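You operate a simulated robot arm through the tools that you are given. There is no shell and no other tool. Be economical: measure what you need, move in short steps, check, and stop when the job is done.

Carry out the task below with a simulated two-armed robot. There is one attempt and no reset: what you move stays moved.

Task
Pressure-test the SET 2 radiator cap on the tester, then open the bleed and release the clamp.
Fine: Clamp it in the neck, keep the yellow hold pad down and pump till the display answers. Bleed before unclamping. Leave the cap in the neck.

It is judged by the outcome, as a careful person would: the job done as asked, and still so three seconds after it is handed in. It fails if anything else is knocked over, pushed out of place, dropped, spilled or broken. A push-on lid holds only when it is set on centred and level and pressed home; a screw cap is set on level and turned clockwise until tight.

Robot
Two 7-joint arms with two-finger parallel grippers on one trunk, on a base that drives. Base frame: it is fixed to the floor where the robot stands at the start and does not move with it; the origin is under the middle of the robot, x ahead of it, y to its left, z up. Units: m, rad, N and s.
The left shoulder is at the start at [0.06, 0.143, 0.926], the right one opposite. With the tool pointing down near the work surface each hand reaches from about 0.32 to 0.74 m from the robot's upright axis, wherever it stands, measured 20 degrees to its own side. Places, roughly: bleed lever [0.4, -0.4, 0.8]; clamp lever [0.6, -0.4, 1]; neck of the tester [0.5, -0.4, 0.8]. Payload 1.57 kg a hand.
Tool frame (each hand has its own): the origin (TCP) lies between the finger pads and is the grasp point; the fingertips stand 0.03 m ahead of it; z points along the fingers, y is the line along which they close. Largest opening 0.11 m; finger width 0.024, thickness 0.012; the body of the gripper, 0.048 by 0.112 m, starts 0.078 m behind the TCP.
Orientation is that of the tool frame in the base frame, as a unit quaternion [x, y, z, w]. With the fingers straight down and closing along the base's y, the tool's x points along the base's -x, its y along +y and its z along -z.

Tools
- The arms move only by the tool arm_command. It takes "left_series", "right_series" or both (then of equal length, played together; a hand with none holds still); each is text: rows parted by semicolons, each of 7 numbers parted by spaces: the closure, from 0 (fully open) to 1 (shut), then the shift along the tool's x, y, z in units of 20 mm (1.0 is 20 mm), then the turn, a rotation vector about the tool's x, y, z in units of 5 degrees (1.0 is 5 degrees). In form: hand tx ty tz wx wy wz; .... A call has 1 to 20 rows; each row shifts and turns the commanded pose from where the row before left it, along the tool's axes as they then stand. A call with a number of a shift or a turn outside -1 to 1 is refused whole. Rows are played at 5 a second. More than 0.05 m and 0.15 rad between two rows, or a gripper value outside its range, and nothing of the call is played. Where a pose cannot be reached the arm comes as near as it can. A force on the tool above 90 N (or 10 N above the force at the start of the call, whichever is more), or a blocked arm, ends the call early, and 0.2 s more pass. The fingers move at their own pace (about 0.045 m/s each) and stop on an object; they squeeze with about 43 N. The grip force told is the motor's: it shows also when the fingers shut on nothing. Time passes only in rows, and 0.2 s behind the last, so rows that do not move let the fingers close. It gives the time, the measured TCP pose, the force on the tool (base axes), the opening and the grip force at its end, in the units of the frame above (readings bear some noise), with the torque about the TCP (base axes, N m) and any sound that the robot's microphone picked up.
- Cameras (640 x 400 px; columns grow to the right, rows downward): "scene" is now at [0.0408, -0.0271, 1.5341]; the picture's right is [-0.33, -0.94, 0.00], its down [-0.73, 0.25, -0.64] and it looks along [0.60, -0.21, -0.77] (base axes); focal length 274 px, centre (320, 200). "left" rides on the left gripper at [0.07, -0.016, -0.141] in its tool frame; the picture's right is [0.23, 0.97, 0.00], its down [-0.85, 0.20, -0.48] and it looks along [-0.47, 0.11, 0.88] (tool axes); focal length 222 px, centre (320, 200). "right" rides on the right gripper at [0.07, 0.016, -0.141] in its tool frame; the picture's right is [-0.23, 0.97, 0.00], its down [-0.86, -0.20, -0.48] and it looks along [-0.47, -0.11, 0.88] (tool axes); focal length 222 px, centre (320, 200). There is no depth. A picture from a camera that has moved, and an enlarged one, comes with that camera's place and axes in the base frame and with its lens.
- camera(camera): a new picture of that camera. No time passes.
- lift_body(by): slides the trunk up (or, below 0, down) by that many m; the arms and the scene camera ride with it, the base frame stays. It gives what a move gives, with no picture.
- roll_base(legs): drives the robot by 1 to 6 legs, each [ahead, left, turn to the left] in m, m and rad, along the robot's own axes; the way and the turn of a leg run together, so that a leg with both is an arc; at most 1.5 m and 3.142 rad a leg. The arms and the cameras ride along, it lands a little off, and it stops where it bumps. It gives what a move gives.
- pan_tilt(pan, tilt): turns the head with the scene camera to pan (to the left, within 1.501 rad either way) and tilt (down, from -0.506 to 1.204), counted from straight ahead of the robot. It gives what a move gives.
- inspect(camera, box): a new picture of the part [left, top, right, bottom] of that camera's present view, enlarged. No time passes.
- job_done(): hands the job in; it is judged then, once.

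Go step by step. Nothing tells you exact positions but the pictures and the camera data: compare them with the known pose of the tool, close in by small moves and look again before you grip or let go. The budget is 120 turns and 92 pictures, counting those below and the enlarged ones. Unless the task says otherwise, let go and move clear before handing in, and close with one line.

The tools are called after "Call:" as name(argument=value, ...) on one line, values as JSON. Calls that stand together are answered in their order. arm_command: Moves the arms, as the interface text tells. Its arguments: {"type":"object","properties":{"left_series":{"type":"string"},"right_series":{"type":"string"}},"required":[]} The other tools are called the same way: lift_body (by) slides the trunk up or down; roll_base (legs) drives the base; pan_tilt (pan, tilt) turns the head that bears the scene camera; camera (camera) takes a picture; inspect (camera, box) takes an enlarged picture of a part of a camera's view; job_done () hands the job in.

At the start:

```text
time: 0.0
left_position: [0.4589, -0.0498, 0.9997]
left_orientation: [0.0, 1.0, 0.0, 0.0]
left_ft_force: [-0.2, -0.3, -0.8]
left_wrist_torque: [0.0, 0.02, 0.02]
left_opening: 0.1098
left_grasp_force: 0.1
right_position: [0.3746, -0.4765, 0.9996]
right_orientation: [0.001, 1.0, 0.001, 0.001]
right_ft_force: [0.7, -0.3, -0.6]
right_wrist_torque: [0.03, -0.01, 0.02]
right_opening: 0.1101
right_grasp_force: 0.1
trunk travel left (down, up): [-0.525, 0.065]
robot x, y, heading: [0.0014, -0.0005, 0.004]
head pan, tilt: [-0.337, 0.878]
```

scene: 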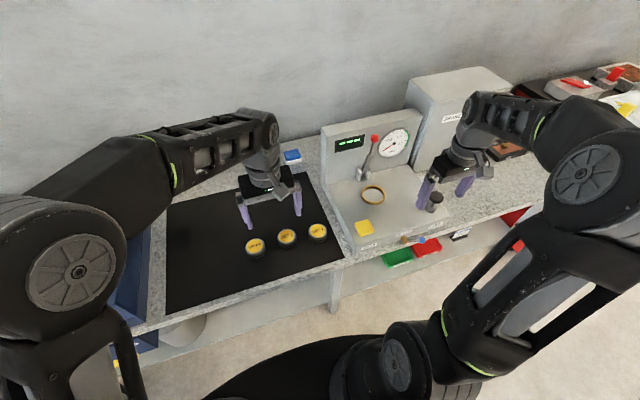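
right: 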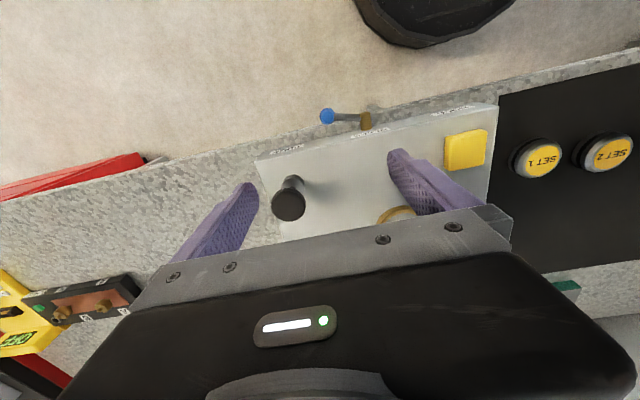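
left: 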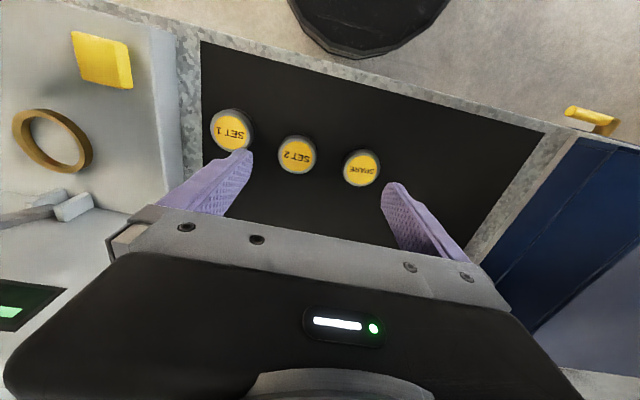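

I see three caps on a black mat (SET 1, SET 2 in the middle, SPARE) and the tester to the right with its neck, yellow pad, pump knob, bleed lever and clamp lever. I look closer first.

Call:
inspect(camera="scene", box=[300, 100, 480, 270])

Call:
inspect(camera="right", box=[240, 80, 640, 260])

Call:
inspect(camera="left", box=[0, 20, 400, 330])

```text
2.35 times, centred on (390, 185) of scene
camera zoom: at [0.0408, -0.0271, 1.5341], right [-0.33, -0.94, 0.0], down [-0.73, 0.25, -0.64], along [0.6, -0.21, -0.77], focal length 644 px, centre (155, 235)
```

zoom: 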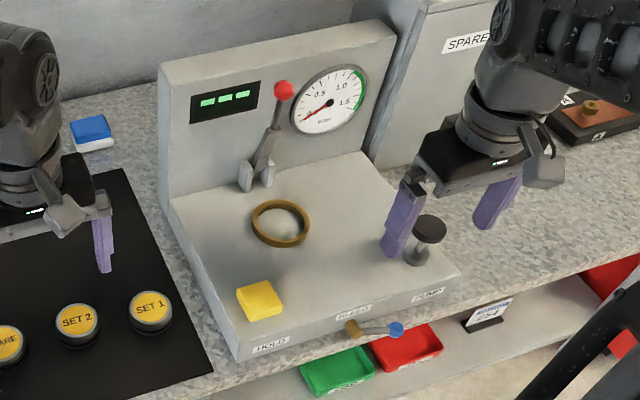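

```text
1.60 times, centred on (440, 170) of right
camera zoom: at [0.3059, -0.4612, 1.1407], right [0.23, 0.97, 0.0], down [0.86, -0.2, 0.48], along [0.47, -0.11, -0.88], focal length 355 px, centre (128, 248)
```

zoom: 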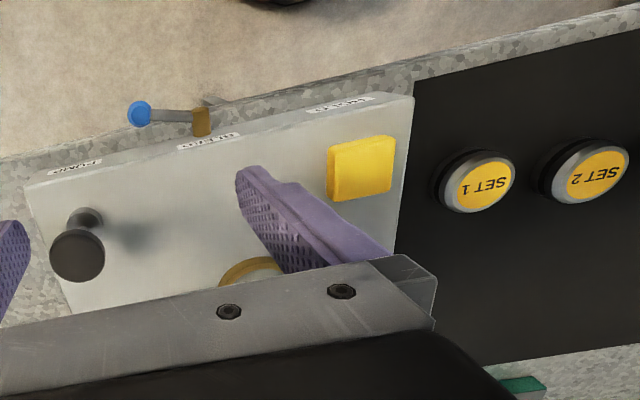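

```text
1.29 times, centred on (200, 175) of left
camera zoom: at [0.3895, -0.0671, 1.1418], right [-0.23, 0.97, 0.0], down [0.85, 0.2, 0.48], along [0.47, 0.11, -0.88], focal length 287 px, centre (475, 232)
```

zoom: 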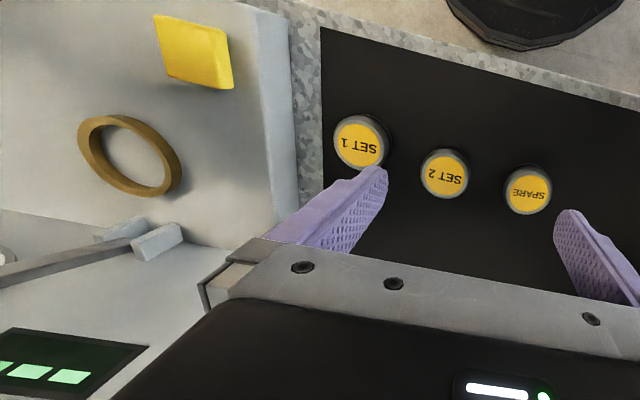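

SET 2 is at about [0.496, -0.079, 0.82] and the neck at about [0.548, -0.40, 0.83]. I clear the left arm off to the left and bring the right hand over SET 2.

Call:
arm_command(left_series="0 0 1 0 0 0 0;0 0 1 0 0 0 0;0 0 1 0 0 0 0;0 0 1 0 0 0 0;0 0 1 0 0 0 0;0 0 1 0 0 0 0;0 0 1 0 0 0 0;0 0 1 0 0 0 0;0 0 1 0 0 0 0;0 0 1 0 0 0 0;0 0 1 0 0 0 0;0 0 1 0 0 0 0;0 0 1 0 0 0 0;0 0 1 0 0 0 0;0 0 0 0 0 0 0;0 0 0 0 0 0 0;0 0 0 0 0 0 0;0 0 0 0 0 0 0;0 0 0 0 0 0 0;0 0 0 0 0 0 0", right_series="0 0 1 0 0 0 0;0 0 1 0 0 0 0;0 0 1 0 0 0 0;0 0 1 0 0 0 0;0 0 1 0 0 0 0;0 0 1 0 0 0 0;0 0 1 0 0 0 0;0 0 1 0 0 0 0;0 0 1 0 0 0 0;0 0 1 0 0 0 0;0 0 1 0 0 0 0;0 0 1 0 0 0 0;0 -0.5 1 0 0 0 0;0 -0.5 1 0 0 0 0;0 -0.5 1 0 0 0 0;0 -0.5 1 0 0 0 0;0 -1 1 0 0 0 0;0 -1 1 0 0 0 0;0 -1 1 0 0 0 0;0 -1 0.9 0 0 0 0")

Call:
camera(camera="scene")

Call:
camera(camera="right")

```text
time: 4.2
left_position: [0.458, 0.2313, 1.0009]
left_orientation: [-0.001, 1.0, -0.001, 0.0]
left_ft_force: [0.6, -0.5, -0.5]
left_wrist_torque: [-0.02, -0.01, 0.0]
left_opening: 0.1102
left_grasp_force: 0.0
right_position: [0.4965, -0.0788, 0.9992]
right_orientation: [0.0, 1.0, 0.0, 0.0]
right_ft_force: [-0.5, 0.0, 0.3]
right_wrist_torque: [0.01, -0.01, 0.02]
right_opening: 0.11
right_grasp_force: 0.1
trunk travel left (down, up): [-0.525, 0.065]
robot x, y, heading: [-0.003, 0.0007, -0.001]
head pan, tilt: [-0.337, 0.878]
```

```text
85 pictures are left
camera scene: at [0.0415, -0.0265, 1.534], right [-0.33, -0.94, 0.0], down [-0.73, 0.25, -0.64], along [0.6, -0.21, -0.77], focal length 274 px, centre (320, 200)
```

scene: 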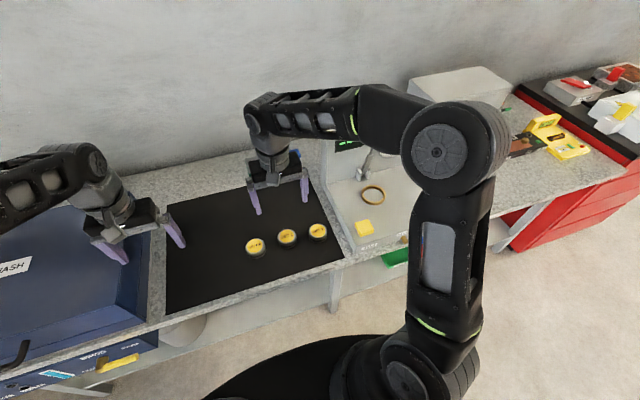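

```text
84 pictures are left
camera right: at [0.4275, -0.0632, 1.141], right [0.23, 0.97, 0.0], down [0.86, -0.2, 0.48], along [0.47, -0.11, -0.88], focal length 222 px, centre (320, 200)
```

right: 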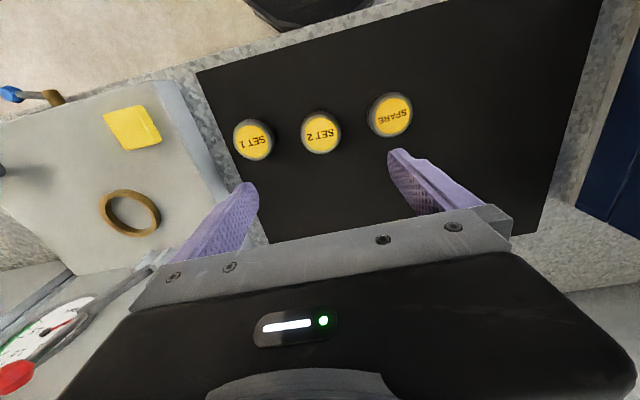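

SET 2 refines to about [0.491, -0.078, 0.825]. I close the fingers partly so they clear the neighbours, descend part way and look.

Call:
arm_command(right_series="0.25 0.25 0.05 1 0 0 0;0.25 0 0 1 0 0 0;0.25 0 0 1 0 0 0;0.25 0 0 1 0 0 0;0.25 0 0 1 0 0 0;0.25 0 0 0.5 0 0 0;0.25 0 0 0 0 0 0")

Call:
camera(camera="right")

Call:
inspect(camera="scene", box=[220, 170, 360, 270])

```text
time: 5.8
left_position: [0.4585, 0.2297, 1.0016]
left_orientation: [0.0, 1.0, 0.001, 0.0]
left_ft_force: [-0.7, 0.6, 0.5]
left_wrist_torque: [-0.01, -0.02, 0.02]
left_opening: 0.1096
left_grasp_force: 0.0
right_position: [0.4905, -0.0795, 0.8886]
right_orientation: [-0.001, 1.0, 0.0, 0.0]
right_ft_force: [-0.3, -0.2, 0.8]
right_wrist_torque: [0.02, -0.02, -0.01]
right_opening: 0.0826
right_grasp_force: 0.2
trunk travel left (down, up): [-0.525, 0.065]
robot x, y, heading: [-0.0017, 0.0013, 0.001]
head pan, tilt: [-0.337, 0.878]
```

```text
83 pictures are left
camera right: at [0.4211, -0.0625, 1.0297], right [0.23, 0.97, 0.0], down [0.85, -0.2, 0.48], along [0.47, -0.11, -0.88], focal length 222 px, centre (320, 200)
```

right: 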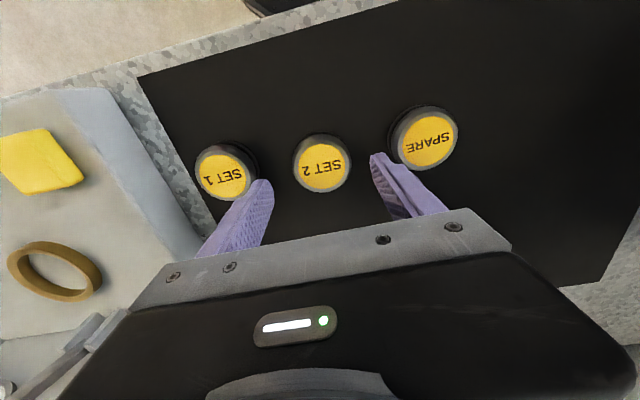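

```text
4.00 times, centred on (290, 220) of scene
camera zoom: at [0.0408, -0.027, 1.5341], right [-0.33, -0.94, 0.0], down [-0.73, 0.25, -0.64], along [0.6, -0.21, -0.77], focal length 1095 px, centre (440, 120)
```

zoom: 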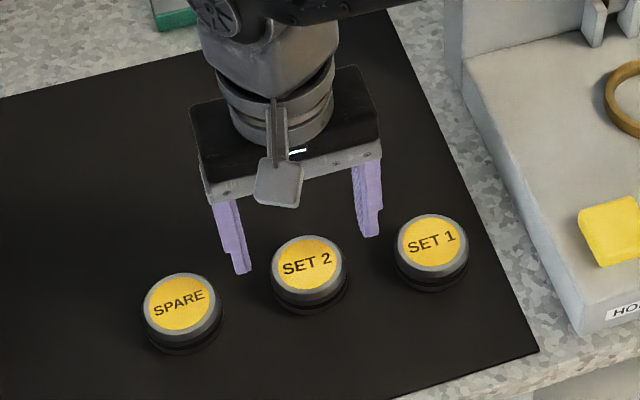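

The hand is centred on SET 2 and the fingers clear both neighbours. I descend and grip high on the rim.

Call:
arm_command(right_series="0.25 0 0.1 1 0 0 0;0.25 0 0 1 0 0 0;0.25 0 0 0.35 0 0 0;0.25 0 0 0 0 0 0")

Call:
inspect(camera="scene", box=[220, 170, 360, 270])

Call:
camera(camera="right")

```text
time: 6.8
left_position: [0.4577, 0.2298, 1.0009]
left_orientation: [0.0, 1.0, 0.0, -0.001]
left_ft_force: [0.2, 0.1, -0.2]
left_wrist_torque: [-0.02, 0.04, 0.01]
left_opening: 0.1101
left_grasp_force: 0.1
right_position: [0.4872, -0.0765, 0.8412]
right_orientation: [0.001, 1.0, 0.0, 0.0]
right_ft_force: [-0.3, 0.5, -0.3]
right_wrist_torque: [-0.01, 0.02, 0.0]
right_opening: 0.0825
right_grasp_force: 0.1
trunk travel left (down, up): [-0.525, 0.065]
robot x, y, heading: [-0.0002, -0.0004, 0.004]
head pan, tilt: [-0.337, 0.878]
```

```text
4.00 times, centred on (290, 220) of scene
camera zoom: at [0.0409, -0.027, 1.5341], right [-0.33, -0.94, 0.0], down [-0.73, 0.25, -0.64], along [0.6, -0.21, -0.77], focal length 1095 px, centre (440, 120)
```

zoom: 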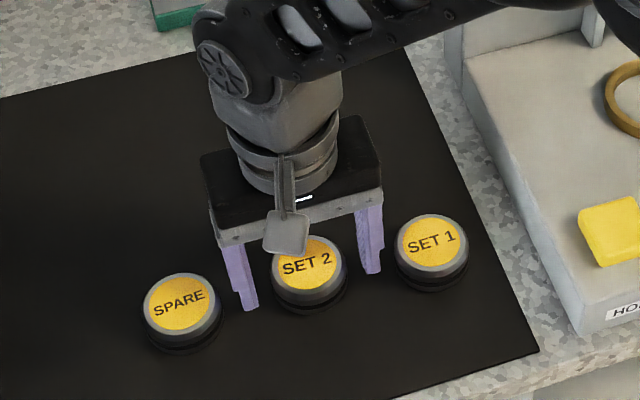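

```text
80 pictures are left
camera right: at [0.4184, -0.0609, 0.9836], right [0.23, 0.97, 0.0], down [0.86, -0.2, 0.48], along [0.47, -0.11, -0.88], focal length 222 px, centre (320, 200)
```

right: 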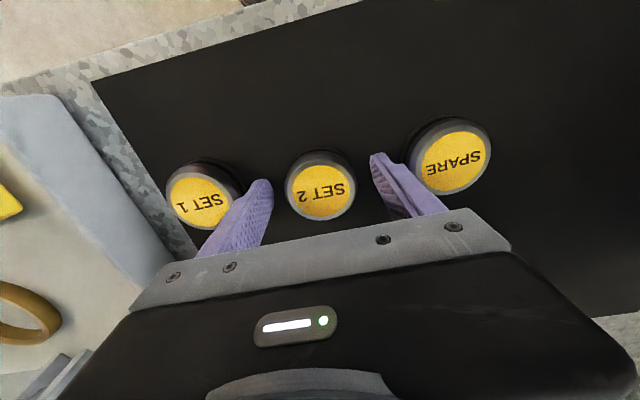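

The cap sits about 5 mm ahead of the fingers' middle; I shift that, then close.

Call:
arm_command(right_series="0.25 -0.25 -0.05 0.15 0 0 0;0.25 0 0 0 0 0 0;1 0 0 0 0 0 0;1 0 0 0 0 0 0;1 0 0 0 0 0 0;1 0 0 0 0 0 0")

Call:
camera(camera="right")

```text
time: 8.2
left_position: [0.4587, 0.2287, 1.0021]
left_orientation: [0.0, 1.0, 0.0, -0.001]
left_ft_force: [0.3, -0.4, -0.6]
left_wrist_torque: [0.0, 0.0, 0.0]
left_opening: 0.11
left_grasp_force: 0.1
right_position: [0.4926, -0.0766, 0.8395]
right_orientation: [0.001, 1.0, 0.0, 0.0]
right_ft_force: [0.2, 0.1, 0.2]
right_wrist_torque: [0.0, 0.02, 0.02]
right_opening: 0.0565
right_grasp_force: 35.5
trunk travel left (down, up): [-0.525, 0.065]
robot x, y, heading: [0.0006, 0.0002, 0.0]
head pan, tilt: [-0.337, 0.878]
```

```text
79 pictures are left
camera right: at [0.4241, -0.0617, 0.9808], right [0.23, 0.97, 0.0], down [0.86, -0.2, 0.48], along [0.47, -0.11, -0.88], focal length 222 px, centre (320, 200)
```

right: 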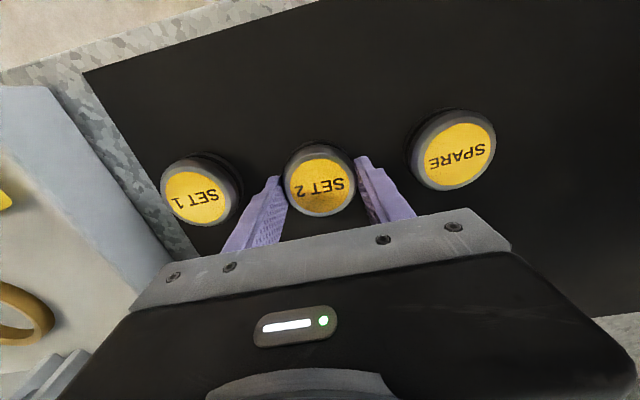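

SET 2 is gripped at 0.0565 m opening. I lift it and carry it over to the neck's side of the tester.

Call:
arm_command(right_series="1 0 0 -1 0 0 0;1 0 0 -1 0 0 0;1 0 0 -1 0 0 0;1 0 0 -1 0 0 0;1 0 0 -1 0 0 0;1 0 0 0 0 0 0")

Call:
arm_command(right_series="1 0 -1 0 0 0 0;1 0 -1 0 0 0 0;1 0 -1 0 0 0 0;1 0 -1 0 0 0 0;1 0 -1 0 0 0 0;1 0 -1 0 0 0 0;1 0 -1 0 0 0 0;1 0 -1 0 0 0 0;1 0 -1 0 0 0 0;1 0 -1 0 0 0 0;1 0 -1 0 0 0 0;1 0 -1 0 0 0 0;1 0 -1 0 0 0 0;1 0 -1 0 0 0 0;1 0 -1 0 0 0 0;1 0 -1 0 0 0 0;1 0 -0.2 0 0 0 0;1 0 0 0 0 0 0")

Call:
camera(camera="right")

Call:
inspect(camera="scene", box=[300, 100, 480, 270])

```text
time: 9.6
left_position: [0.4578, 0.23, 1.0006]
left_orientation: [0.0, 1.0, 0.001, 0.0]
left_ft_force: [0.2, 0.9, -0.6]
left_wrist_torque: [0.0, -0.02, -0.03]
left_opening: 0.1099
left_grasp_force: 0.0
right_position: [0.4942, -0.0771, 0.9393]
right_orientation: [0.0, 1.0, 0.0, -0.001]
right_ft_force: [0.4, -0.4, -0.1]
right_wrist_torque: [0.02, 0.0, 0.02]
right_opening: 0.0564
right_grasp_force: 43.2
trunk travel left (down, up): [-0.525, 0.065]
robot x, y, heading: [0.0019, 0.0022, 0.001]
head pan, tilt: [-0.337, 0.878]
```

```text
time: 13.4
left_position: [0.4579, 0.2294, 1.003]
left_orientation: [0.0, 1.0, 0.0, 0.0]
left_ft_force: [0.3, -0.5, -0.3]
left_wrist_torque: [0.01, 0.01, -0.01]
left_opening: 0.11
left_grasp_force: 0.0
right_position: [0.495, -0.3999, 0.9389]
right_orientation: [-0.001, 1.0, 0.0, 0.0]
right_ft_force: [0.2, 0.6, -0.5]
right_wrist_torque: [0.0, 0.01, 0.0]
right_opening: 0.0566
right_grasp_force: 42.6
trunk travel left (down, up): [-0.525, 0.065]
robot x, y, heading: [-0.0009, -0.0013, -0.004]
head pan, tilt: [-0.337, 0.878]
```

```text
78 pictures are left
camera right: at [0.4257, -0.3843, 1.0812], right [0.23, 0.97, 0.0], down [0.86, -0.2, 0.48], along [0.47, -0.11, -0.88], focal length 222 px, centre (320, 200)
```

right: 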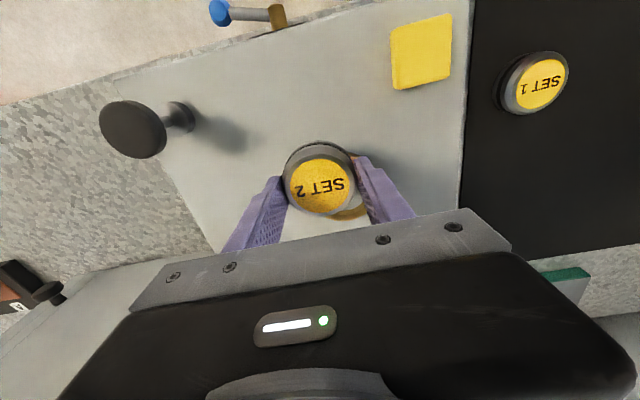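

```text
2.35 times, centred on (390, 185) of scene
camera zoom: at [0.0409, -0.0271, 1.5341], right [-0.33, -0.94, 0.0], down [-0.73, 0.25, -0.64], along [0.6, -0.21, -0.77], focal length 644 px, centre (155, 235)
```

zoom: 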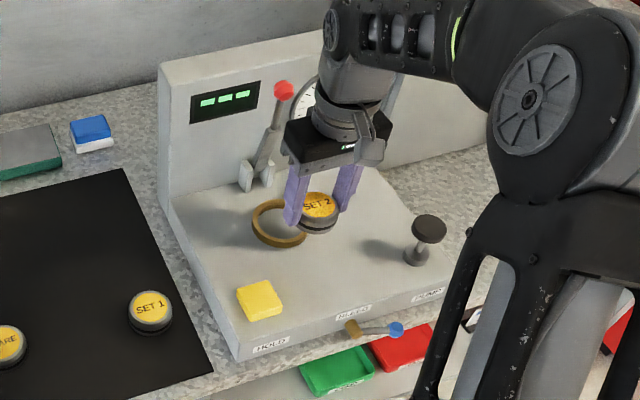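

I bring the left hand in closer as a side camera, so that I can fix the neck's place against the cap.

Call:
arm_command(left_series="0.5 0 -1 0 0 0 0;0.5 0 -1 0 0 0 0;0.5 0 -1 0 0 0 0;0.5 0 -1 0 0 0 0;0.5 0 -1 0 0 0 0;0.5 0 -1 0 0 0 0;0.5 0 -1 0 0 0 0;0.5 0 -1 0 0 0 0;0.5 0 -1 0 0 0 0;0.5 0 -1 0 0 0 0;0.5 0 -1 0 0 0 0;0.5 0 -1 0 0 0 0;0.5 0 -1 0 0 0 0;0.5 0 -1 0 0 0 0;0.5 0 -1 0 0 0 0;0.5 0 -1 0 0 0 0;0.5 0 -1 0 0 0 0;0.5 0 -1 0 0 0 0;0.5 0 -0.5 0 0 0 0;0.5 0 0 0 0 0 0")

Call:
camera(camera="left")

```text
time: 17.6
left_position: [0.4594, -0.1435, 0.9983]
left_orientation: [0.001, 1.0, 0.0, 0.0]
left_ft_force: [0.7, 0.6, 0.4]
left_wrist_torque: [0.0, -0.02, 0.0]
left_opening: 0.0548
left_grasp_force: 0.0
right_position: [0.494, -0.3996, 0.9406]
right_orientation: [0.001, 1.0, 0.0, 0.0]
right_ft_force: [0.4, 0.0, -1.7]
right_wrist_torque: [0.01, 0.02, -0.02]
right_opening: 0.0564
right_grasp_force: 43.2
trunk travel left (down, up): [-0.525, 0.065]
robot x, y, heading: [-0.0011, -0.0031, -0.002]
head pan, tilt: [-0.337, 0.878]
```

```text
76 pictures are left
camera left: at [0.3901, -0.1595, 1.1406], right [-0.23, 0.97, 0.0], down [0.85, 0.2, 0.48], along [0.47, 0.11, -0.88], focal length 222 px, centre (320, 200)
```

left: 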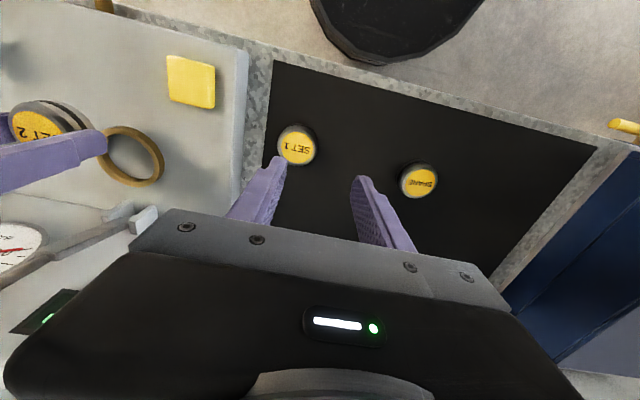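

The ring's inner width against the cap decides how it seats, and the clamp lever's knob leans close to where my wrist will come. I look closely at both.

Call:
inspect(camera="left", box=[60, 80, 220, 240])

Call:
inspect(camera="scene", box=[360, 120, 440, 220])

```text
2.50 times, centred on (140, 160) of left
camera zoom: at [0.3901, -0.1595, 1.1406], right [-0.23, 0.97, 0.0], down [0.85, 0.2, 0.48], along [0.47, 0.11, -0.88], focal length 555 px, centre (770, 300)
```

zoom: 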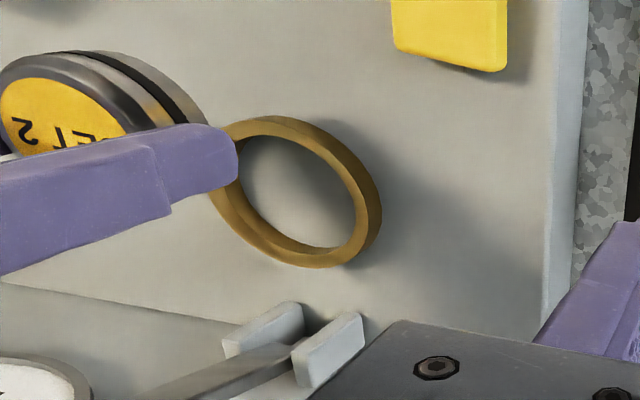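

```text
4.00 times, centred on (400, 170) of scene
camera zoom: at [0.0409, -0.0272, 1.5341], right [-0.33, -0.94, 0.0], down [-0.73, 0.25, -0.64], along [0.6, -0.21, -0.77], focal length 1095 px, centre (0, 320)
```

zoom: 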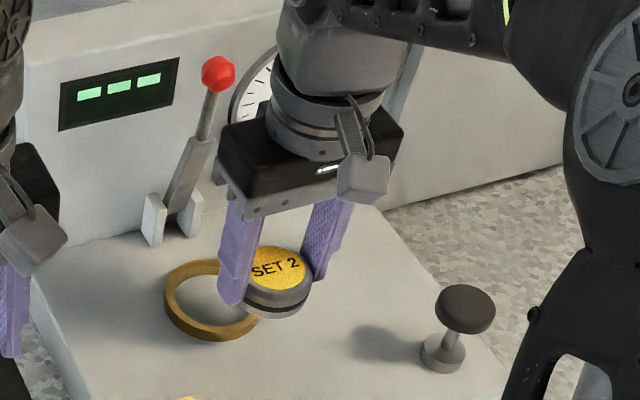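

The ring (inner radius about 0.031) stands on the flat top and takes the cap inside it. A vertical hand would come too near the clamp knob, so I'll set the cap back on the mat and regrip it higher, with the hand leaning back toward me.

Call:
arm_command(left_series="0.5 0 1 0 0 0 0;0.5 0 1 0 0 0 0;0.5 0 1 0 0 0 0;0.5 0 1 0 0 0 0;0.5 0 1 0 0 0 0;0.5 0 1 0 0 0 0;0.5 0 1 0 0 0 0;0.5 0 1 0 0 0 0;0.5 0 1 0 0 0 0;0.5 0 1 0 0 0 0;0.5 0 1 0 0 0 0;0.5 0 1 0 0 0 0;0.5 0 1 0 0 0 0;0.5 0 1 0 0 0 0;0.5 0 1 0 0 0 0;0.5 0 1 0 0 0 0;0.5 0 1 0 0 0 0;0.5 0 1 0 0 0 0;0.5 0 0 0 0 0 0", right_series="1 0 0 0 0 0 0;1 0 1 0 0 0 0;1 0 1 0 0 0 0;1 0 1 0 0 0 0;1 0 1 0 0 0 0;1 0 1 0 0 0 0;1 0 1 0 0 0 0;1 0 1 0 0 0 0;1 0 1 0 0 0 0;1 0 1 0 0 0 0;1 0 1 0 0 0 0;1 0 1 0 0 0 0;1 0 1 0 0 0 0;1 0 1 0 0 0 0;1 0 1 0 0 0 0;1 0 1 0 0 0 0;1 0 1 0 0 0 0;1 0 0.15 0 0 0 0;1 0 0 0 0 0 0")

Call:
arm_command(right_series="1 0 0 1 0 0 0;1 0 0 1 0 0 0;1 0 0 1 0 0 0;1 0 0 1 0 0 0;1 0 0 0.5 0 0 0;1 0 0 0.3 0 0 0;1 0 0 0 0 0 0")

```text
time: 21.6
left_position: [0.4585, 0.2201, 1.0014]
left_orientation: [0.0, 1.0, 0.0, -0.001]
left_ft_force: [0.9, -1.2, -0.6]
left_wrist_torque: [0.03, -0.02, -0.01]
left_opening: 0.0549
left_grasp_force: 0.2
right_position: [0.4959, -0.078, 0.9387]
right_orientation: [0.0, 1.0, 0.001, -0.001]
right_ft_force: [0.6, -0.9, -1.3]
right_wrist_torque: [-0.02, 0.0, 0.02]
right_opening: 0.0565
right_grasp_force: 43.3
trunk travel left (down, up): [-0.525, 0.065]
robot x, y, heading: [-0.0003, -0.003, 0.001]
head pan, tilt: [-0.337, 0.878]
```

```text
time: 23.2
left_position: [0.4566, 0.2197, 1.0]
left_orientation: [0.0, 1.0, 0.0, 0.0]
left_ft_force: [0.7, 0.5, 0.4]
left_wrist_torque: [0.02, -0.04, -0.01]
left_opening: 0.055
left_grasp_force: 0.1
right_position: [0.4949, -0.0767, 0.8435]
right_orientation: [0.001, 1.0, -0.001, 0.0]
right_ft_force: [0.2, 0.4, -0.6]
right_wrist_torque: [-0.02, 0.05, -0.01]
right_opening: 0.0566
right_grasp_force: 43.2
trunk travel left (down, up): [-0.525, 0.065]
robot x, y, heading: [-0.0004, 0.0003, -0.005]
head pan, tilt: [-0.337, 0.878]
```

Nearly down; I lower the last few millimetres watching the force.

Call:
arm_command(right_series="1 0 0 0.1 0 0 0;1 0 0 0.1 0 0 0;1 0 0 0.05 0 0 0;1 0 0 0 0 0 0")

```text
time: 24.2
left_position: [0.4571, 0.219, 1.0017]
left_orientation: [0.0, 1.0, 0.0, 0.002]
left_ft_force: [0.4, -0.7, 0.4]
left_wrist_torque: [-0.02, -0.03, -0.01]
left_opening: 0.0549
left_grasp_force: 0.0
right_position: [0.4956, -0.0775, 0.8392]
right_orientation: [0.0, 1.0, 0.0, 0.001]
right_ft_force: [-2.3, -1.6, 16.8]
right_wrist_torque: [-0.14, 0.31, -0.01]
right_opening: 0.0567
right_grasp_force: 43.5
trunk travel left (down, up): [-0.525, 0.065]
robot x, y, heading: [-0.0002, 0.001, 0.002]
head pan, tilt: [-0.337, 0.878]
```

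Set down. I open, rise 6 mm, lean the hand back 15° and look.

Call:
arm_command(right_series="0.25 0 0 0 0 0 0;0.25 0 0 0 0 0 0;0.25 0 0 0 0 0 0;0.25 0 0 -0.3 0 0 0;0.25 0.28 0 0 0 0 0;0.25 0 0 0 0 -1 0;0.25 0 0 0 0 -1 0;0.25 0 0 0 0 -1 0;0.25 0 0 0 0 0 0")

Call:
camera(camera="right")

Call:
inspect(camera="scene", box=[220, 170, 360, 270])

```text
time: 26.2
left_position: [0.459, 0.2193, 0.9992]
left_orientation: [0.0, 1.0, 0.001, 0.0]
left_ft_force: [-0.1, -0.5, 0.0]
left_wrist_torque: [-0.01, -0.02, 0.01]
left_opening: 0.0549
left_grasp_force: 0.0
right_position: [0.4886, -0.0778, 0.8456]
right_orientation: [0.0, 0.991, 0.0, 0.131]
right_ft_force: [-0.6, -0.4, 0.3]
right_wrist_torque: [-0.01, 0.0, -0.03]
right_opening: 0.0826
right_grasp_force: 0.0
trunk travel left (down, up): [-0.525, 0.065]
robot x, y, heading: [0.0012, -0.0006, -0.007]
head pan, tilt: [-0.337, 0.878]
```

```text
73 pictures are left
camera right: at [0.3856, -0.0619, 0.963], right [0.22, 0.97, 0.06], down [0.7, -0.2, 0.68], along [0.68, -0.11, -0.73], focal length 222 px, centre (320, 200)
```

right: 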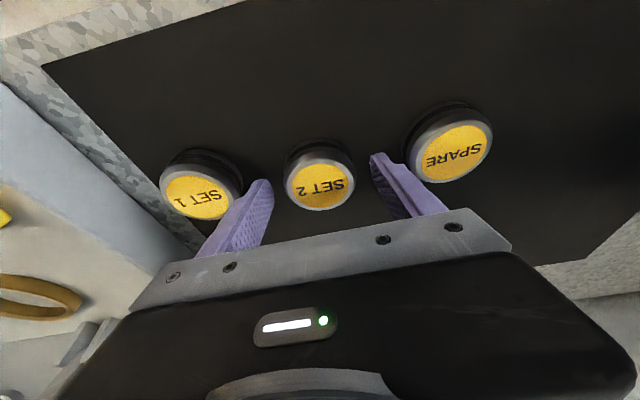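

```text
4.00 times, centred on (290, 220) of scene
camera zoom: at [0.041, -0.0271, 1.5341], right [-0.33, -0.94, 0.0], down [-0.73, 0.25, -0.64], along [0.6, -0.21, -0.77], focal length 1095 px, centre (440, 120)
```

zoom: 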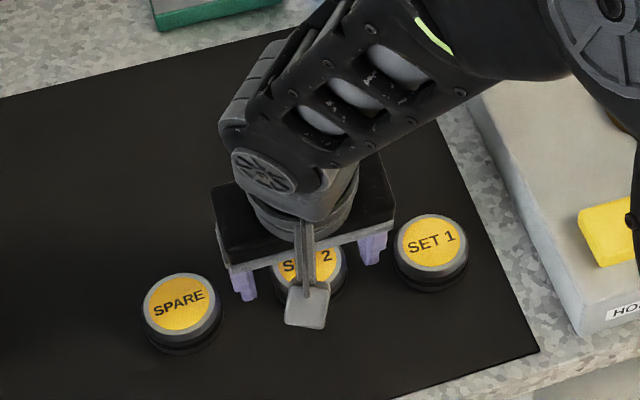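

Good; I nudge 3 mm forward and grip.

Call:
arm_command(right_series="0.25 -0.15 0 0.04 0 0 0;1 0 0 0 0 0 0;1 0 0 0 0 0 0;1 0 0 0 0 0 0;1 0 0 0 0 0 0")

Call:
arm_command(right_series="1 0.26 0 -0.97 0 0 0;1 0.26 0 -0.97 0 0 0;1 0.26 0 -0.97 0 0 0;1 0.26 0 -0.97 0 0 0;1 0.26 0 -0.97 0 0 0;1 0 0 0 0 0 0")

Call:
camera(camera="right")

```text
time: 27.4
left_position: [0.4575, 0.2202, 1.0009]
left_orientation: [-0.001, 1.0, 0.0, 0.0]
left_ft_force: [0.0, -0.5, -1.1]
left_wrist_torque: [0.0, 0.02, -0.03]
left_opening: 0.0552
left_grasp_force: 0.0
right_position: [0.4919, -0.0765, 0.8442]
right_orientation: [0.0, 0.991, 0.0, 0.131]
right_ft_force: [0.1, 1.0, 1.3]
right_wrist_torque: [-0.07, -0.07, 0.03]
right_opening: 0.0566
right_grasp_force: 36.5
trunk travel left (down, up): [-0.525, 0.065]
robot x, y, heading: [-0.0023, 0.0022, 0.0]
head pan, tilt: [-0.337, 0.878]
```

```text
time: 28.8
left_position: [0.4586, 0.2196, 1.0002]
left_orientation: [0.0, 1.0, -0.001, 0.0]
left_ft_force: [0.2, -0.1, -0.5]
left_wrist_torque: [-0.02, -0.01, 0.04]
left_opening: 0.0552
left_grasp_force: 0.0
right_position: [0.4426, -0.0784, 0.9321]
right_orientation: [0.0, 0.991, 0.0, 0.13]
right_ft_force: [0.7, 0.5, -1.3]
right_wrist_torque: [0.0, 0.03, -0.02]
right_opening: 0.0568
right_grasp_force: 43.2
trunk travel left (down, up): [-0.525, 0.065]
robot x, y, heading: [0.0002, -0.0022, -0.003]
head pan, tilt: [-0.337, 0.878]
```

```text
71 pictures are left
camera right: at [0.3389, -0.0621, 1.05], right [0.22, 0.97, 0.06], down [0.7, -0.2, 0.68], along [0.68, -0.11, -0.73], focal length 222 px, centre (320, 200)
```

right: 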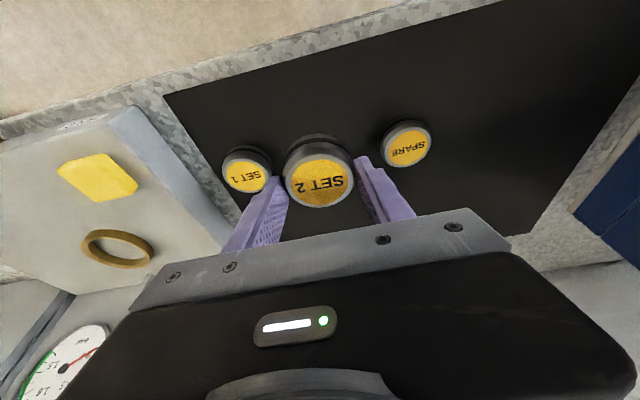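

The lift drifted back 5 cm in x (my axis sign), harmless. Now I carry it to y = -0.388, with the left hand following as side camera.

Call:
arm_command(left_series="0.5 0 0 0 0 0 0;0.5 0 -1 0 0 0 0;0.5 0 -1 0 0 0 0;0.5 0 -1 0 0 0 0;0.5 0 -1 0 0 0 0;0.5 0 -1 0 0 0 0;0.5 0 -1 0 0 0 0;0.5 0 -1 0 0 0 0;0.5 0 -1 0 0 0 0;0.5 0 -1 0 0 0 0;0.5 0 -1 0 0 0 0;0.5 0 -1 0 0 0 0;0.5 0 -1 0 0 0 0;0.5 0 -1 0 0 0 0;0.5 0 -1 0 0 0 0;0.5 0 -1 0 0 0 0;0.5 0 -1 0 0 0 0;0.5 0 -1 0 0 0 0;0.5 0 -1 0 0 0 0;0.5 0 0 0 0 0 0", right_series="1 0 -1 0 0 0 0;1 0 -1 0 0 0 0;1 0 -1 0 0 0 0;1 0 -1 0 0 0 0;1 0 -1 0 0 0 0;1 0 -1 0 0 0 0;1 0 -1 0 0 0 0;1 0 -1 0 0 0 0;1 0 -1 0 0 0 0;1 0 -1 0 0 0 0;1 0 -1 0 0 0 0;1 0 -1 0 0 0 0;1 0 -1 0 0 0 0;1 0 -1 0 0 0 0;1 0 -1 0 0 0 0;1 0 -0.5 0 0 0 0;1 0 0 0 0 0 0;1 0 0 0 0 0 0;1 0 0 0 0 0 0;1 0 0 0 0 0 0")

Call:
camera(camera="left")

Call:
camera(camera="right")

Call:
inspect(camera="scene", box=[330, 130, 430, 250])

```text
time: 33.0
left_position: [0.4583, -0.142, 0.9999]
left_orientation: [0.001, 1.0, 0.0, -0.001]
left_ft_force: [0.2, 0.1, -0.8]
left_wrist_torque: [-0.03, 0.0, 0.01]
left_opening: 0.0548
left_grasp_force: 0.0
right_position: [0.4431, -0.3886, 0.9289]
right_orientation: [0.0, 0.991, 0.0, 0.131]
right_ft_force: [-0.6, 0.0, -1.1]
right_wrist_torque: [0.0, 0.01, 0.02]
right_opening: 0.0563
right_grasp_force: 42.7
trunk travel left (down, up): [-0.525, 0.065]
robot x, y, heading: [-0.003, -0.002, -0.0]
head pan, tilt: [-0.337, 0.878]
```

```text
70 pictures are left
camera left: at [0.3891, -0.1587, 1.1419], right [-0.23, 0.97, 0.0], down [0.85, 0.2, 0.48], along [0.47, 0.11, -0.88], focal length 222 px, centre (320, 200)
```

left: 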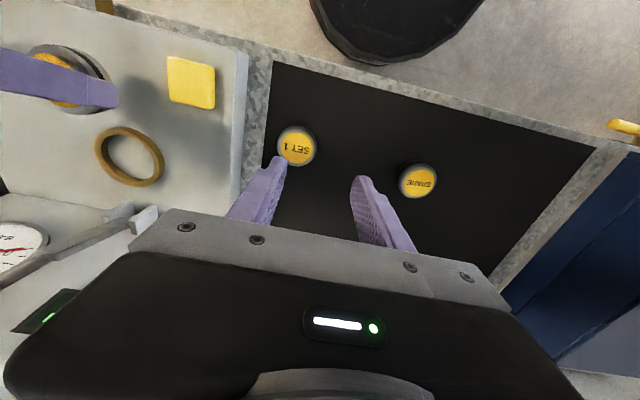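

```text
69 pictures are left
camera right: at [0.3396, -0.373, 1.0468], right [0.22, 0.97, 0.06], down [0.7, -0.2, 0.68], along [0.68, -0.11, -0.73], focal length 222 px, centre (320, 200)
```

right: 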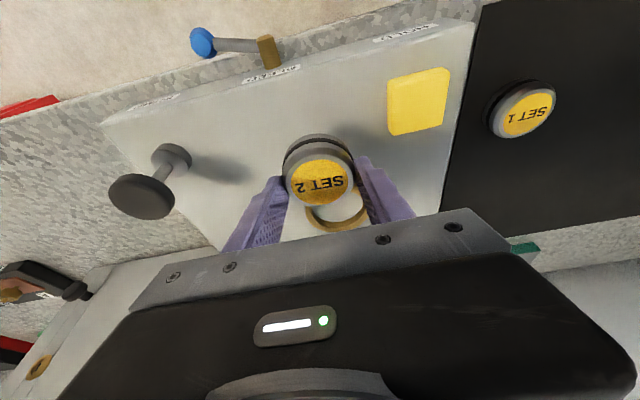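

```text
3.33 times, centred on (380, 190) of scene
camera zoom: at [0.0408, -0.0269, 1.5341], right [-0.33, -0.94, 0.0], down [-0.73, 0.25, -0.64], along [0.6, -0.21, -0.77], focal length 912 px, centre (120, 233)
```

zoom: 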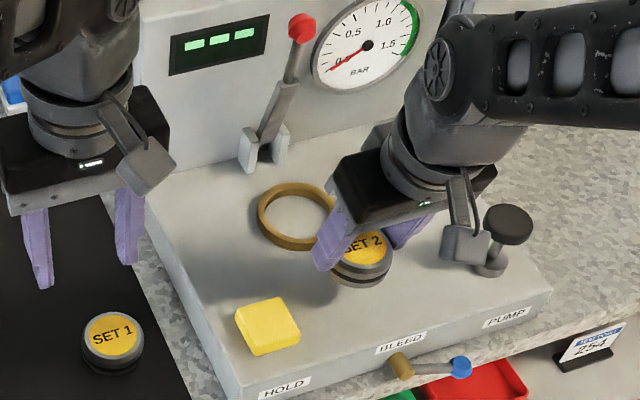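

The neck works out to about [0.547, -0.385, 0.845]. I move the cap forward over it, staying high.

Call:
arm_command(right_series="1 -0.95 0.03 0.254 0 0 0;1 -0.95 0.03 0.254 0 0 0;1 -0.95 0.03 0.254 0 0 0;1 -0.95 0.03 0.254 0 0 0;1 -0.95 0.03 0.254 0 0 0;1 0 0 0 0 0 0;1 0 0 0 0 0 0")

Call:
inspect(camera="left", box=[40, 60, 240, 260])

Call:
camera(camera="right")

Call:
inspect(camera="scene", box=[330, 130, 430, 250])

```text
time: 34.6
left_position: [0.4585, -0.1418, 1.0003]
left_orientation: [0.0, 1.0, 0.001, 0.0]
left_ft_force: [-0.3, -0.6, -0.4]
left_wrist_torque: [-0.02, 0.0, 0.0]
left_opening: 0.055
left_grasp_force: 0.0
right_position: [0.5411, -0.3852, 0.9318]
right_orientation: [-0.001, 0.991, 0.0, 0.131]
right_ft_force: [0.1, 0.2, -1.1]
right_wrist_torque: [-0.02, -0.02, -0.01]
right_opening: 0.0567
right_grasp_force: 42.9
trunk travel left (down, up): [-0.525, 0.065]
robot x, y, heading: [-0.0036, -0.0004, -0.0]
head pan, tilt: [-0.337, 0.878]
```

```text
2.00 times, centred on (140, 160) of left
camera zoom: at [0.3894, -0.1587, 1.1417], right [-0.23, 0.97, 0.0], down [0.85, 0.2, 0.48], along [0.47, 0.11, -0.88], focal length 444 px, centre (680, 280)
```

zoom: 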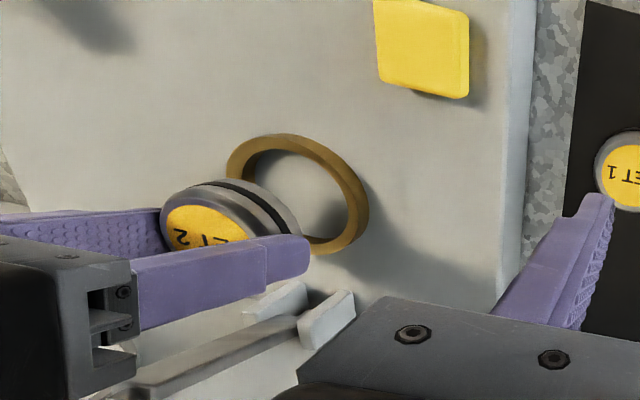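

```text
66 pictures are left
camera right: at [0.4378, -0.37, 1.0495], right [0.22, 0.97, 0.06], down [0.7, -0.2, 0.68], along [0.68, -0.11, -0.73], focal length 222 px, centre (320, 200)
```

right: 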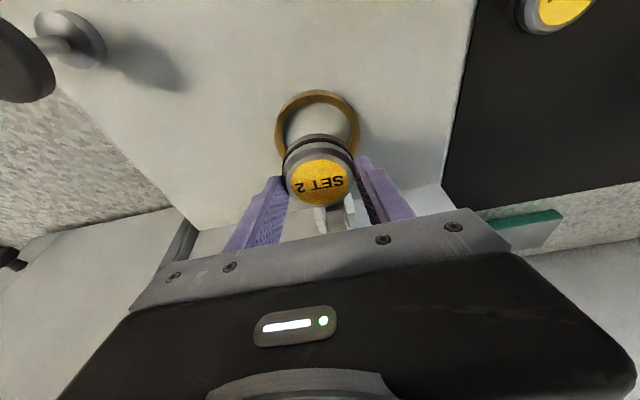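

```text
3.33 times, centred on (380, 190) of scene
camera zoom: at [0.0411, -0.0272, 1.5341], right [-0.33, -0.94, 0.0], down [-0.73, 0.25, -0.64], along [0.6, -0.21, -0.77], focal length 912 px, centre (120, 233)
```

zoom: 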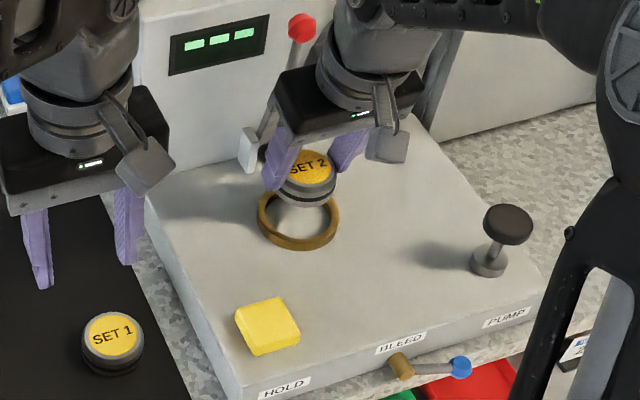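

The cap is over the ring to within a few mm. I lower to just above the rim and look again.

Call:
arm_command(right_series="1 0.18 0.1 0.68 0 0 0;1 0.18 0 0.68 0 0 0;1 0 0 0 0 0 0")

Call:
inspect(camera="left", box=[60, 80, 220, 240])

Call:
inspect(camera="right", box=[240, 60, 400, 240])

Call:
inspect(camera="scene", box=[345, 150, 425, 220])

```text
time: 35.4
left_position: [0.4575, -0.1428, 1.0012]
left_orientation: [0.0, 1.0, 0.0, 0.001]
left_ft_force: [-0.3, 0.7, -0.4]
left_wrist_torque: [0.02, 0.0, 0.0]
left_opening: 0.0551
left_grasp_force: 0.1
right_position: [0.5397, -0.3825, 0.9032]
right_orientation: [0.0, 0.991, -0.001, 0.131]
right_ft_force: [-0.4, -1.1, 5.8]
right_wrist_torque: [-0.21, -0.15, -0.03]
right_opening: 0.0564
right_grasp_force: 43.2
trunk travel left (down, up): [-0.525, 0.065]
robot x, y, heading: [0.0014, -0.0046, -0.004]
head pan, tilt: [-0.337, 0.878]
```

```text
2.50 times, centred on (140, 160) of left
camera zoom: at [0.3887, -0.1584, 1.1421], right [-0.23, 0.97, 0.0], down [0.85, 0.2, 0.48], along [0.47, 0.11, -0.88], focal length 555 px, centre (770, 300)
```

zoom: 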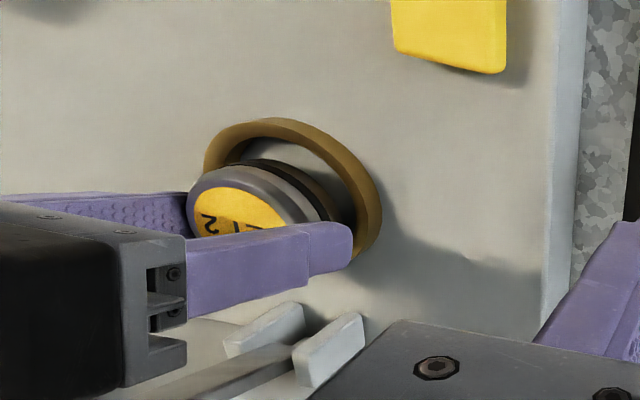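

```text
2.22 times, centred on (320, 150) of right
camera zoom: at [0.4371, -0.3676, 1.0213], right [0.22, 0.97, 0.06], down [0.7, -0.2, 0.69], along [0.68, -0.11, -0.73], focal length 494 px, centre (320, 311)
```

zoom: 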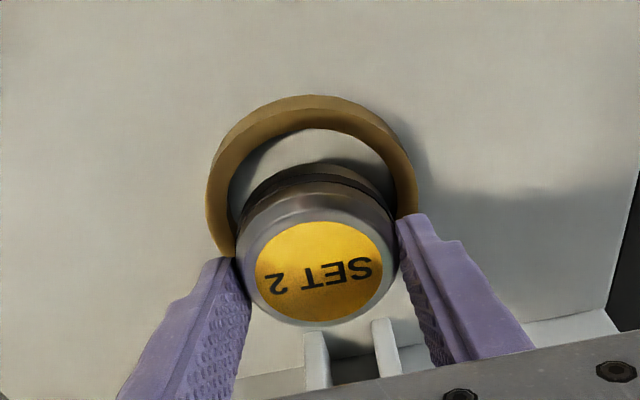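

```text
5.71 times, centred on (385, 185) of scene
camera zoom: at [0.0403, -0.0268, 1.5342], right [-0.33, -0.94, 0.0], down [-0.73, 0.25, -0.64], along [0.6, -0.21, -0.77], focal length 1564 px, centre (-51, 286)
```

zoom: 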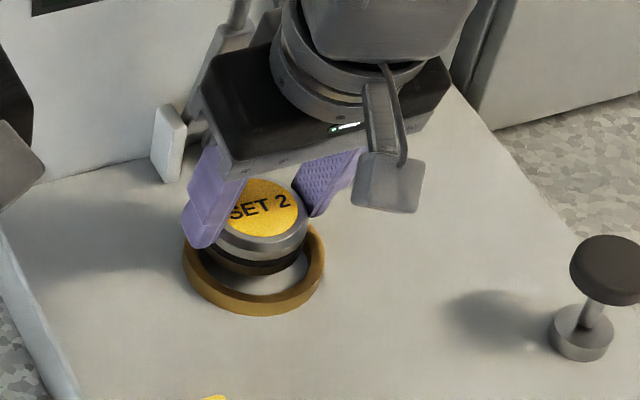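

A light contact (6 N) at the back-right edge shows the rim top is at about z = 0.859, so the neck's centre is nearer [0.536, -0.379]. I rise, shift back and look.

Call:
arm_command(right_series="1 -0.08 0 -0.29 0 0 0;1 0.44 0.15 -0.12 0 0 0;1 0 0 0 0 0 0")

Call:
inspect(camera="left", box=[60, 80, 220, 240])

Call:
inspect(camera="right", box=[240, 60, 400, 240])

Call:
inspect(camera="scene", box=[345, 150, 425, 220])

```text
time: 36.2
left_position: [0.459, -0.1415, 1.0005]
left_orientation: [0.0, 1.0, 0.0, 0.0]
left_ft_force: [0.0, 0.0, 0.0]
left_wrist_torque: [0.04, 0.0, 0.01]
left_opening: 0.0549
left_grasp_force: 0.0
right_position: [0.532, -0.3808, 0.9094]
right_orientation: [0.0, 0.991, 0.0, 0.131]
right_ft_force: [-0.1, -0.3, -0.6]
right_wrist_torque: [0.04, 0.03, 0.01]
right_opening: 0.0567
right_grasp_force: 43.3
trunk travel left (down, up): [-0.525, 0.065]
robot x, y, heading: [-0.006, -0.0018, -0.001]
head pan, tilt: [-0.337, 0.878]
```

```text
2.50 times, centred on (140, 160) of left
camera zoom: at [0.3893, -0.1587, 1.1417], right [-0.23, 0.97, 0.0], down [0.85, 0.2, 0.48], along [0.47, 0.11, -0.88], focal length 555 px, centre (770, 300)
```

zoom: 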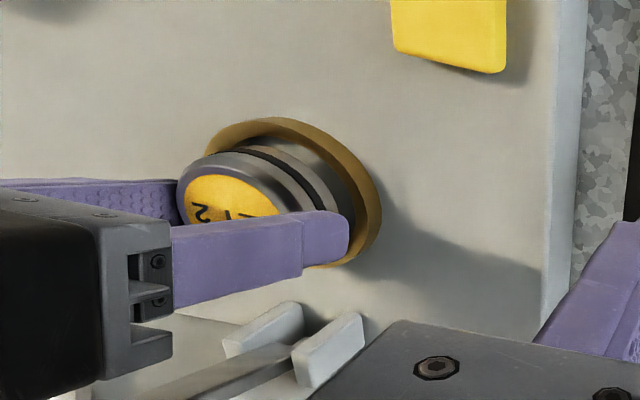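

```text
2.22 times, centred on (320, 150) of right
camera zoom: at [0.4291, -0.3646, 1.0274], right [0.22, 0.97, 0.06], down [0.7, -0.2, 0.68], along [0.68, -0.11, -0.73], focal length 494 px, centre (320, 311)
```

zoom: 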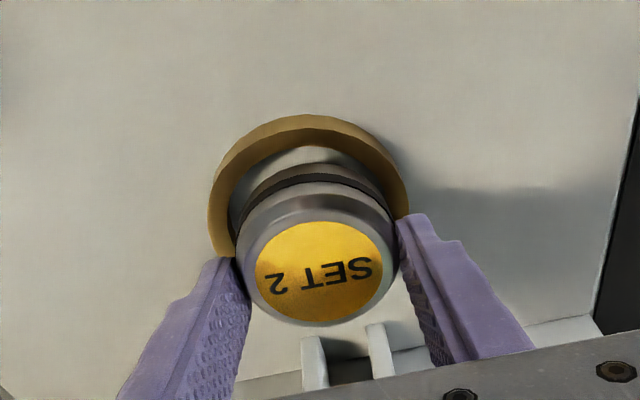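

```text
5.71 times, centred on (385, 185) of scene
camera zoom: at [0.041, -0.0272, 1.534], right [-0.33, -0.94, 0.0], down [-0.73, 0.25, -0.64], along [0.6, -0.21, -0.77], focal length 1564 px, centre (-51, 286)
```

zoom: 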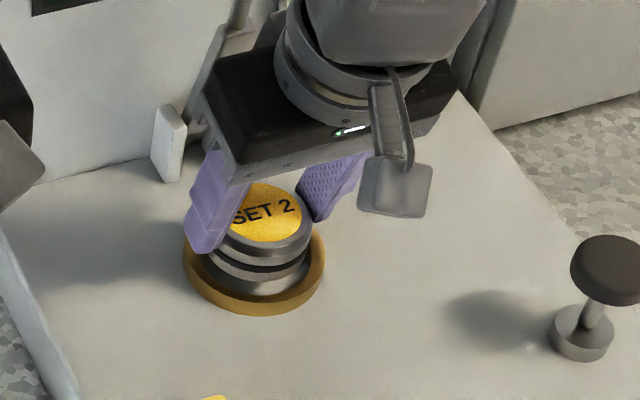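

The plug now looks to lie inside the ring in all three views. I lower gently, 10 mm, watching the force.

Call:
arm_command(right_series="1 0.026 0 0.097 0 0 0;1 0.026 0 0.097 0 0 0;1 0.026 0 0.097 0 0 0;1 0.026 0 0.097 0 0 0;1 0.026 0 0.097 0 0 0;1 0 0 0 0 0 0")

```text
time: 37.6
left_position: [0.4586, -0.1428, 0.9992]
left_orientation: [0.0, 1.0, 0.0, -0.001]
left_ft_force: [0.6, -0.7, -0.4]
left_wrist_torque: [0.0, -0.01, 0.0]
left_opening: 0.055
left_grasp_force: 0.0
right_position: [0.5312, -0.3803, 0.8981]
right_orientation: [0.0, 0.991, 0.001, 0.13]
right_ft_force: [0.2, -0.7, -0.9]
right_wrist_torque: [-0.01, 0.03, -0.02]
right_opening: 0.0564
right_grasp_force: 42.8
trunk travel left (down, up): [-0.525, 0.065]
robot x, y, heading: [-0.0011, 0.0001, 0.001]
head pan, tilt: [-0.337, 0.878]
```

No contact, so it is going in. I continue gently.

Call:
arm_command(right_series="1 0.026 0 0.097 0 0 0;1 0.026 0 0.097 0 0 0;1 0.026 0 0.097 0 0 0;1 0.026 0 0.097 0 0 0;1 0 0 0 0 0 0")

Call:
inspect(camera="right", box=[240, 60, 400, 240])

Call:
inspect(camera="scene", box=[345, 150, 425, 220])

```text
time: 38.8
left_position: [0.4587, -0.1417, 1.0015]
left_orientation: [0.001, 1.0, -0.001, 0.001]
left_ft_force: [-0.8, 0.5, -0.2]
left_wrist_torque: [0.03, -0.02, 0.02]
left_opening: 0.055
left_grasp_force: 0.1
right_position: [0.5317, -0.3786, 0.8916]
right_orientation: [0.0, 0.991, 0.0, 0.132]
right_ft_force: [0.3, -3.3, 14.5]
right_wrist_torque: [0.4, 0.08, 0.19]
right_opening: 0.0567
right_grasp_force: 42.5
trunk travel left (down, up): [-0.525, 0.065]
robot x, y, heading: [0.0009, -0.001, -0.002]
head pan, tilt: [-0.337, 0.878]
```

```text
2.22 times, centred on (320, 150) of right
camera zoom: at [0.4279, -0.3636, 1.0107], right [0.22, 0.97, 0.06], down [0.7, -0.2, 0.69], along [0.68, -0.11, -0.72], focal length 494 px, centre (320, 311)
```

zoom: 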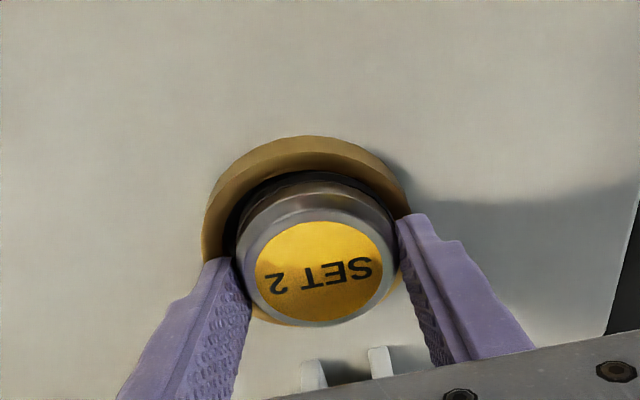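

```text
5.71 times, centred on (385, 185) of scene
camera zoom: at [0.0395, -0.0268, 1.5343], right [-0.33, -0.94, 0.0], down [-0.73, 0.25, -0.64], along [0.6, -0.21, -0.77], focal length 1564 px, centre (-51, 286)
```

zoom: 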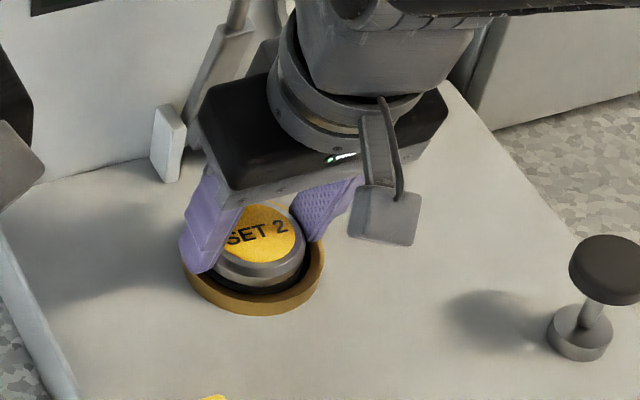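

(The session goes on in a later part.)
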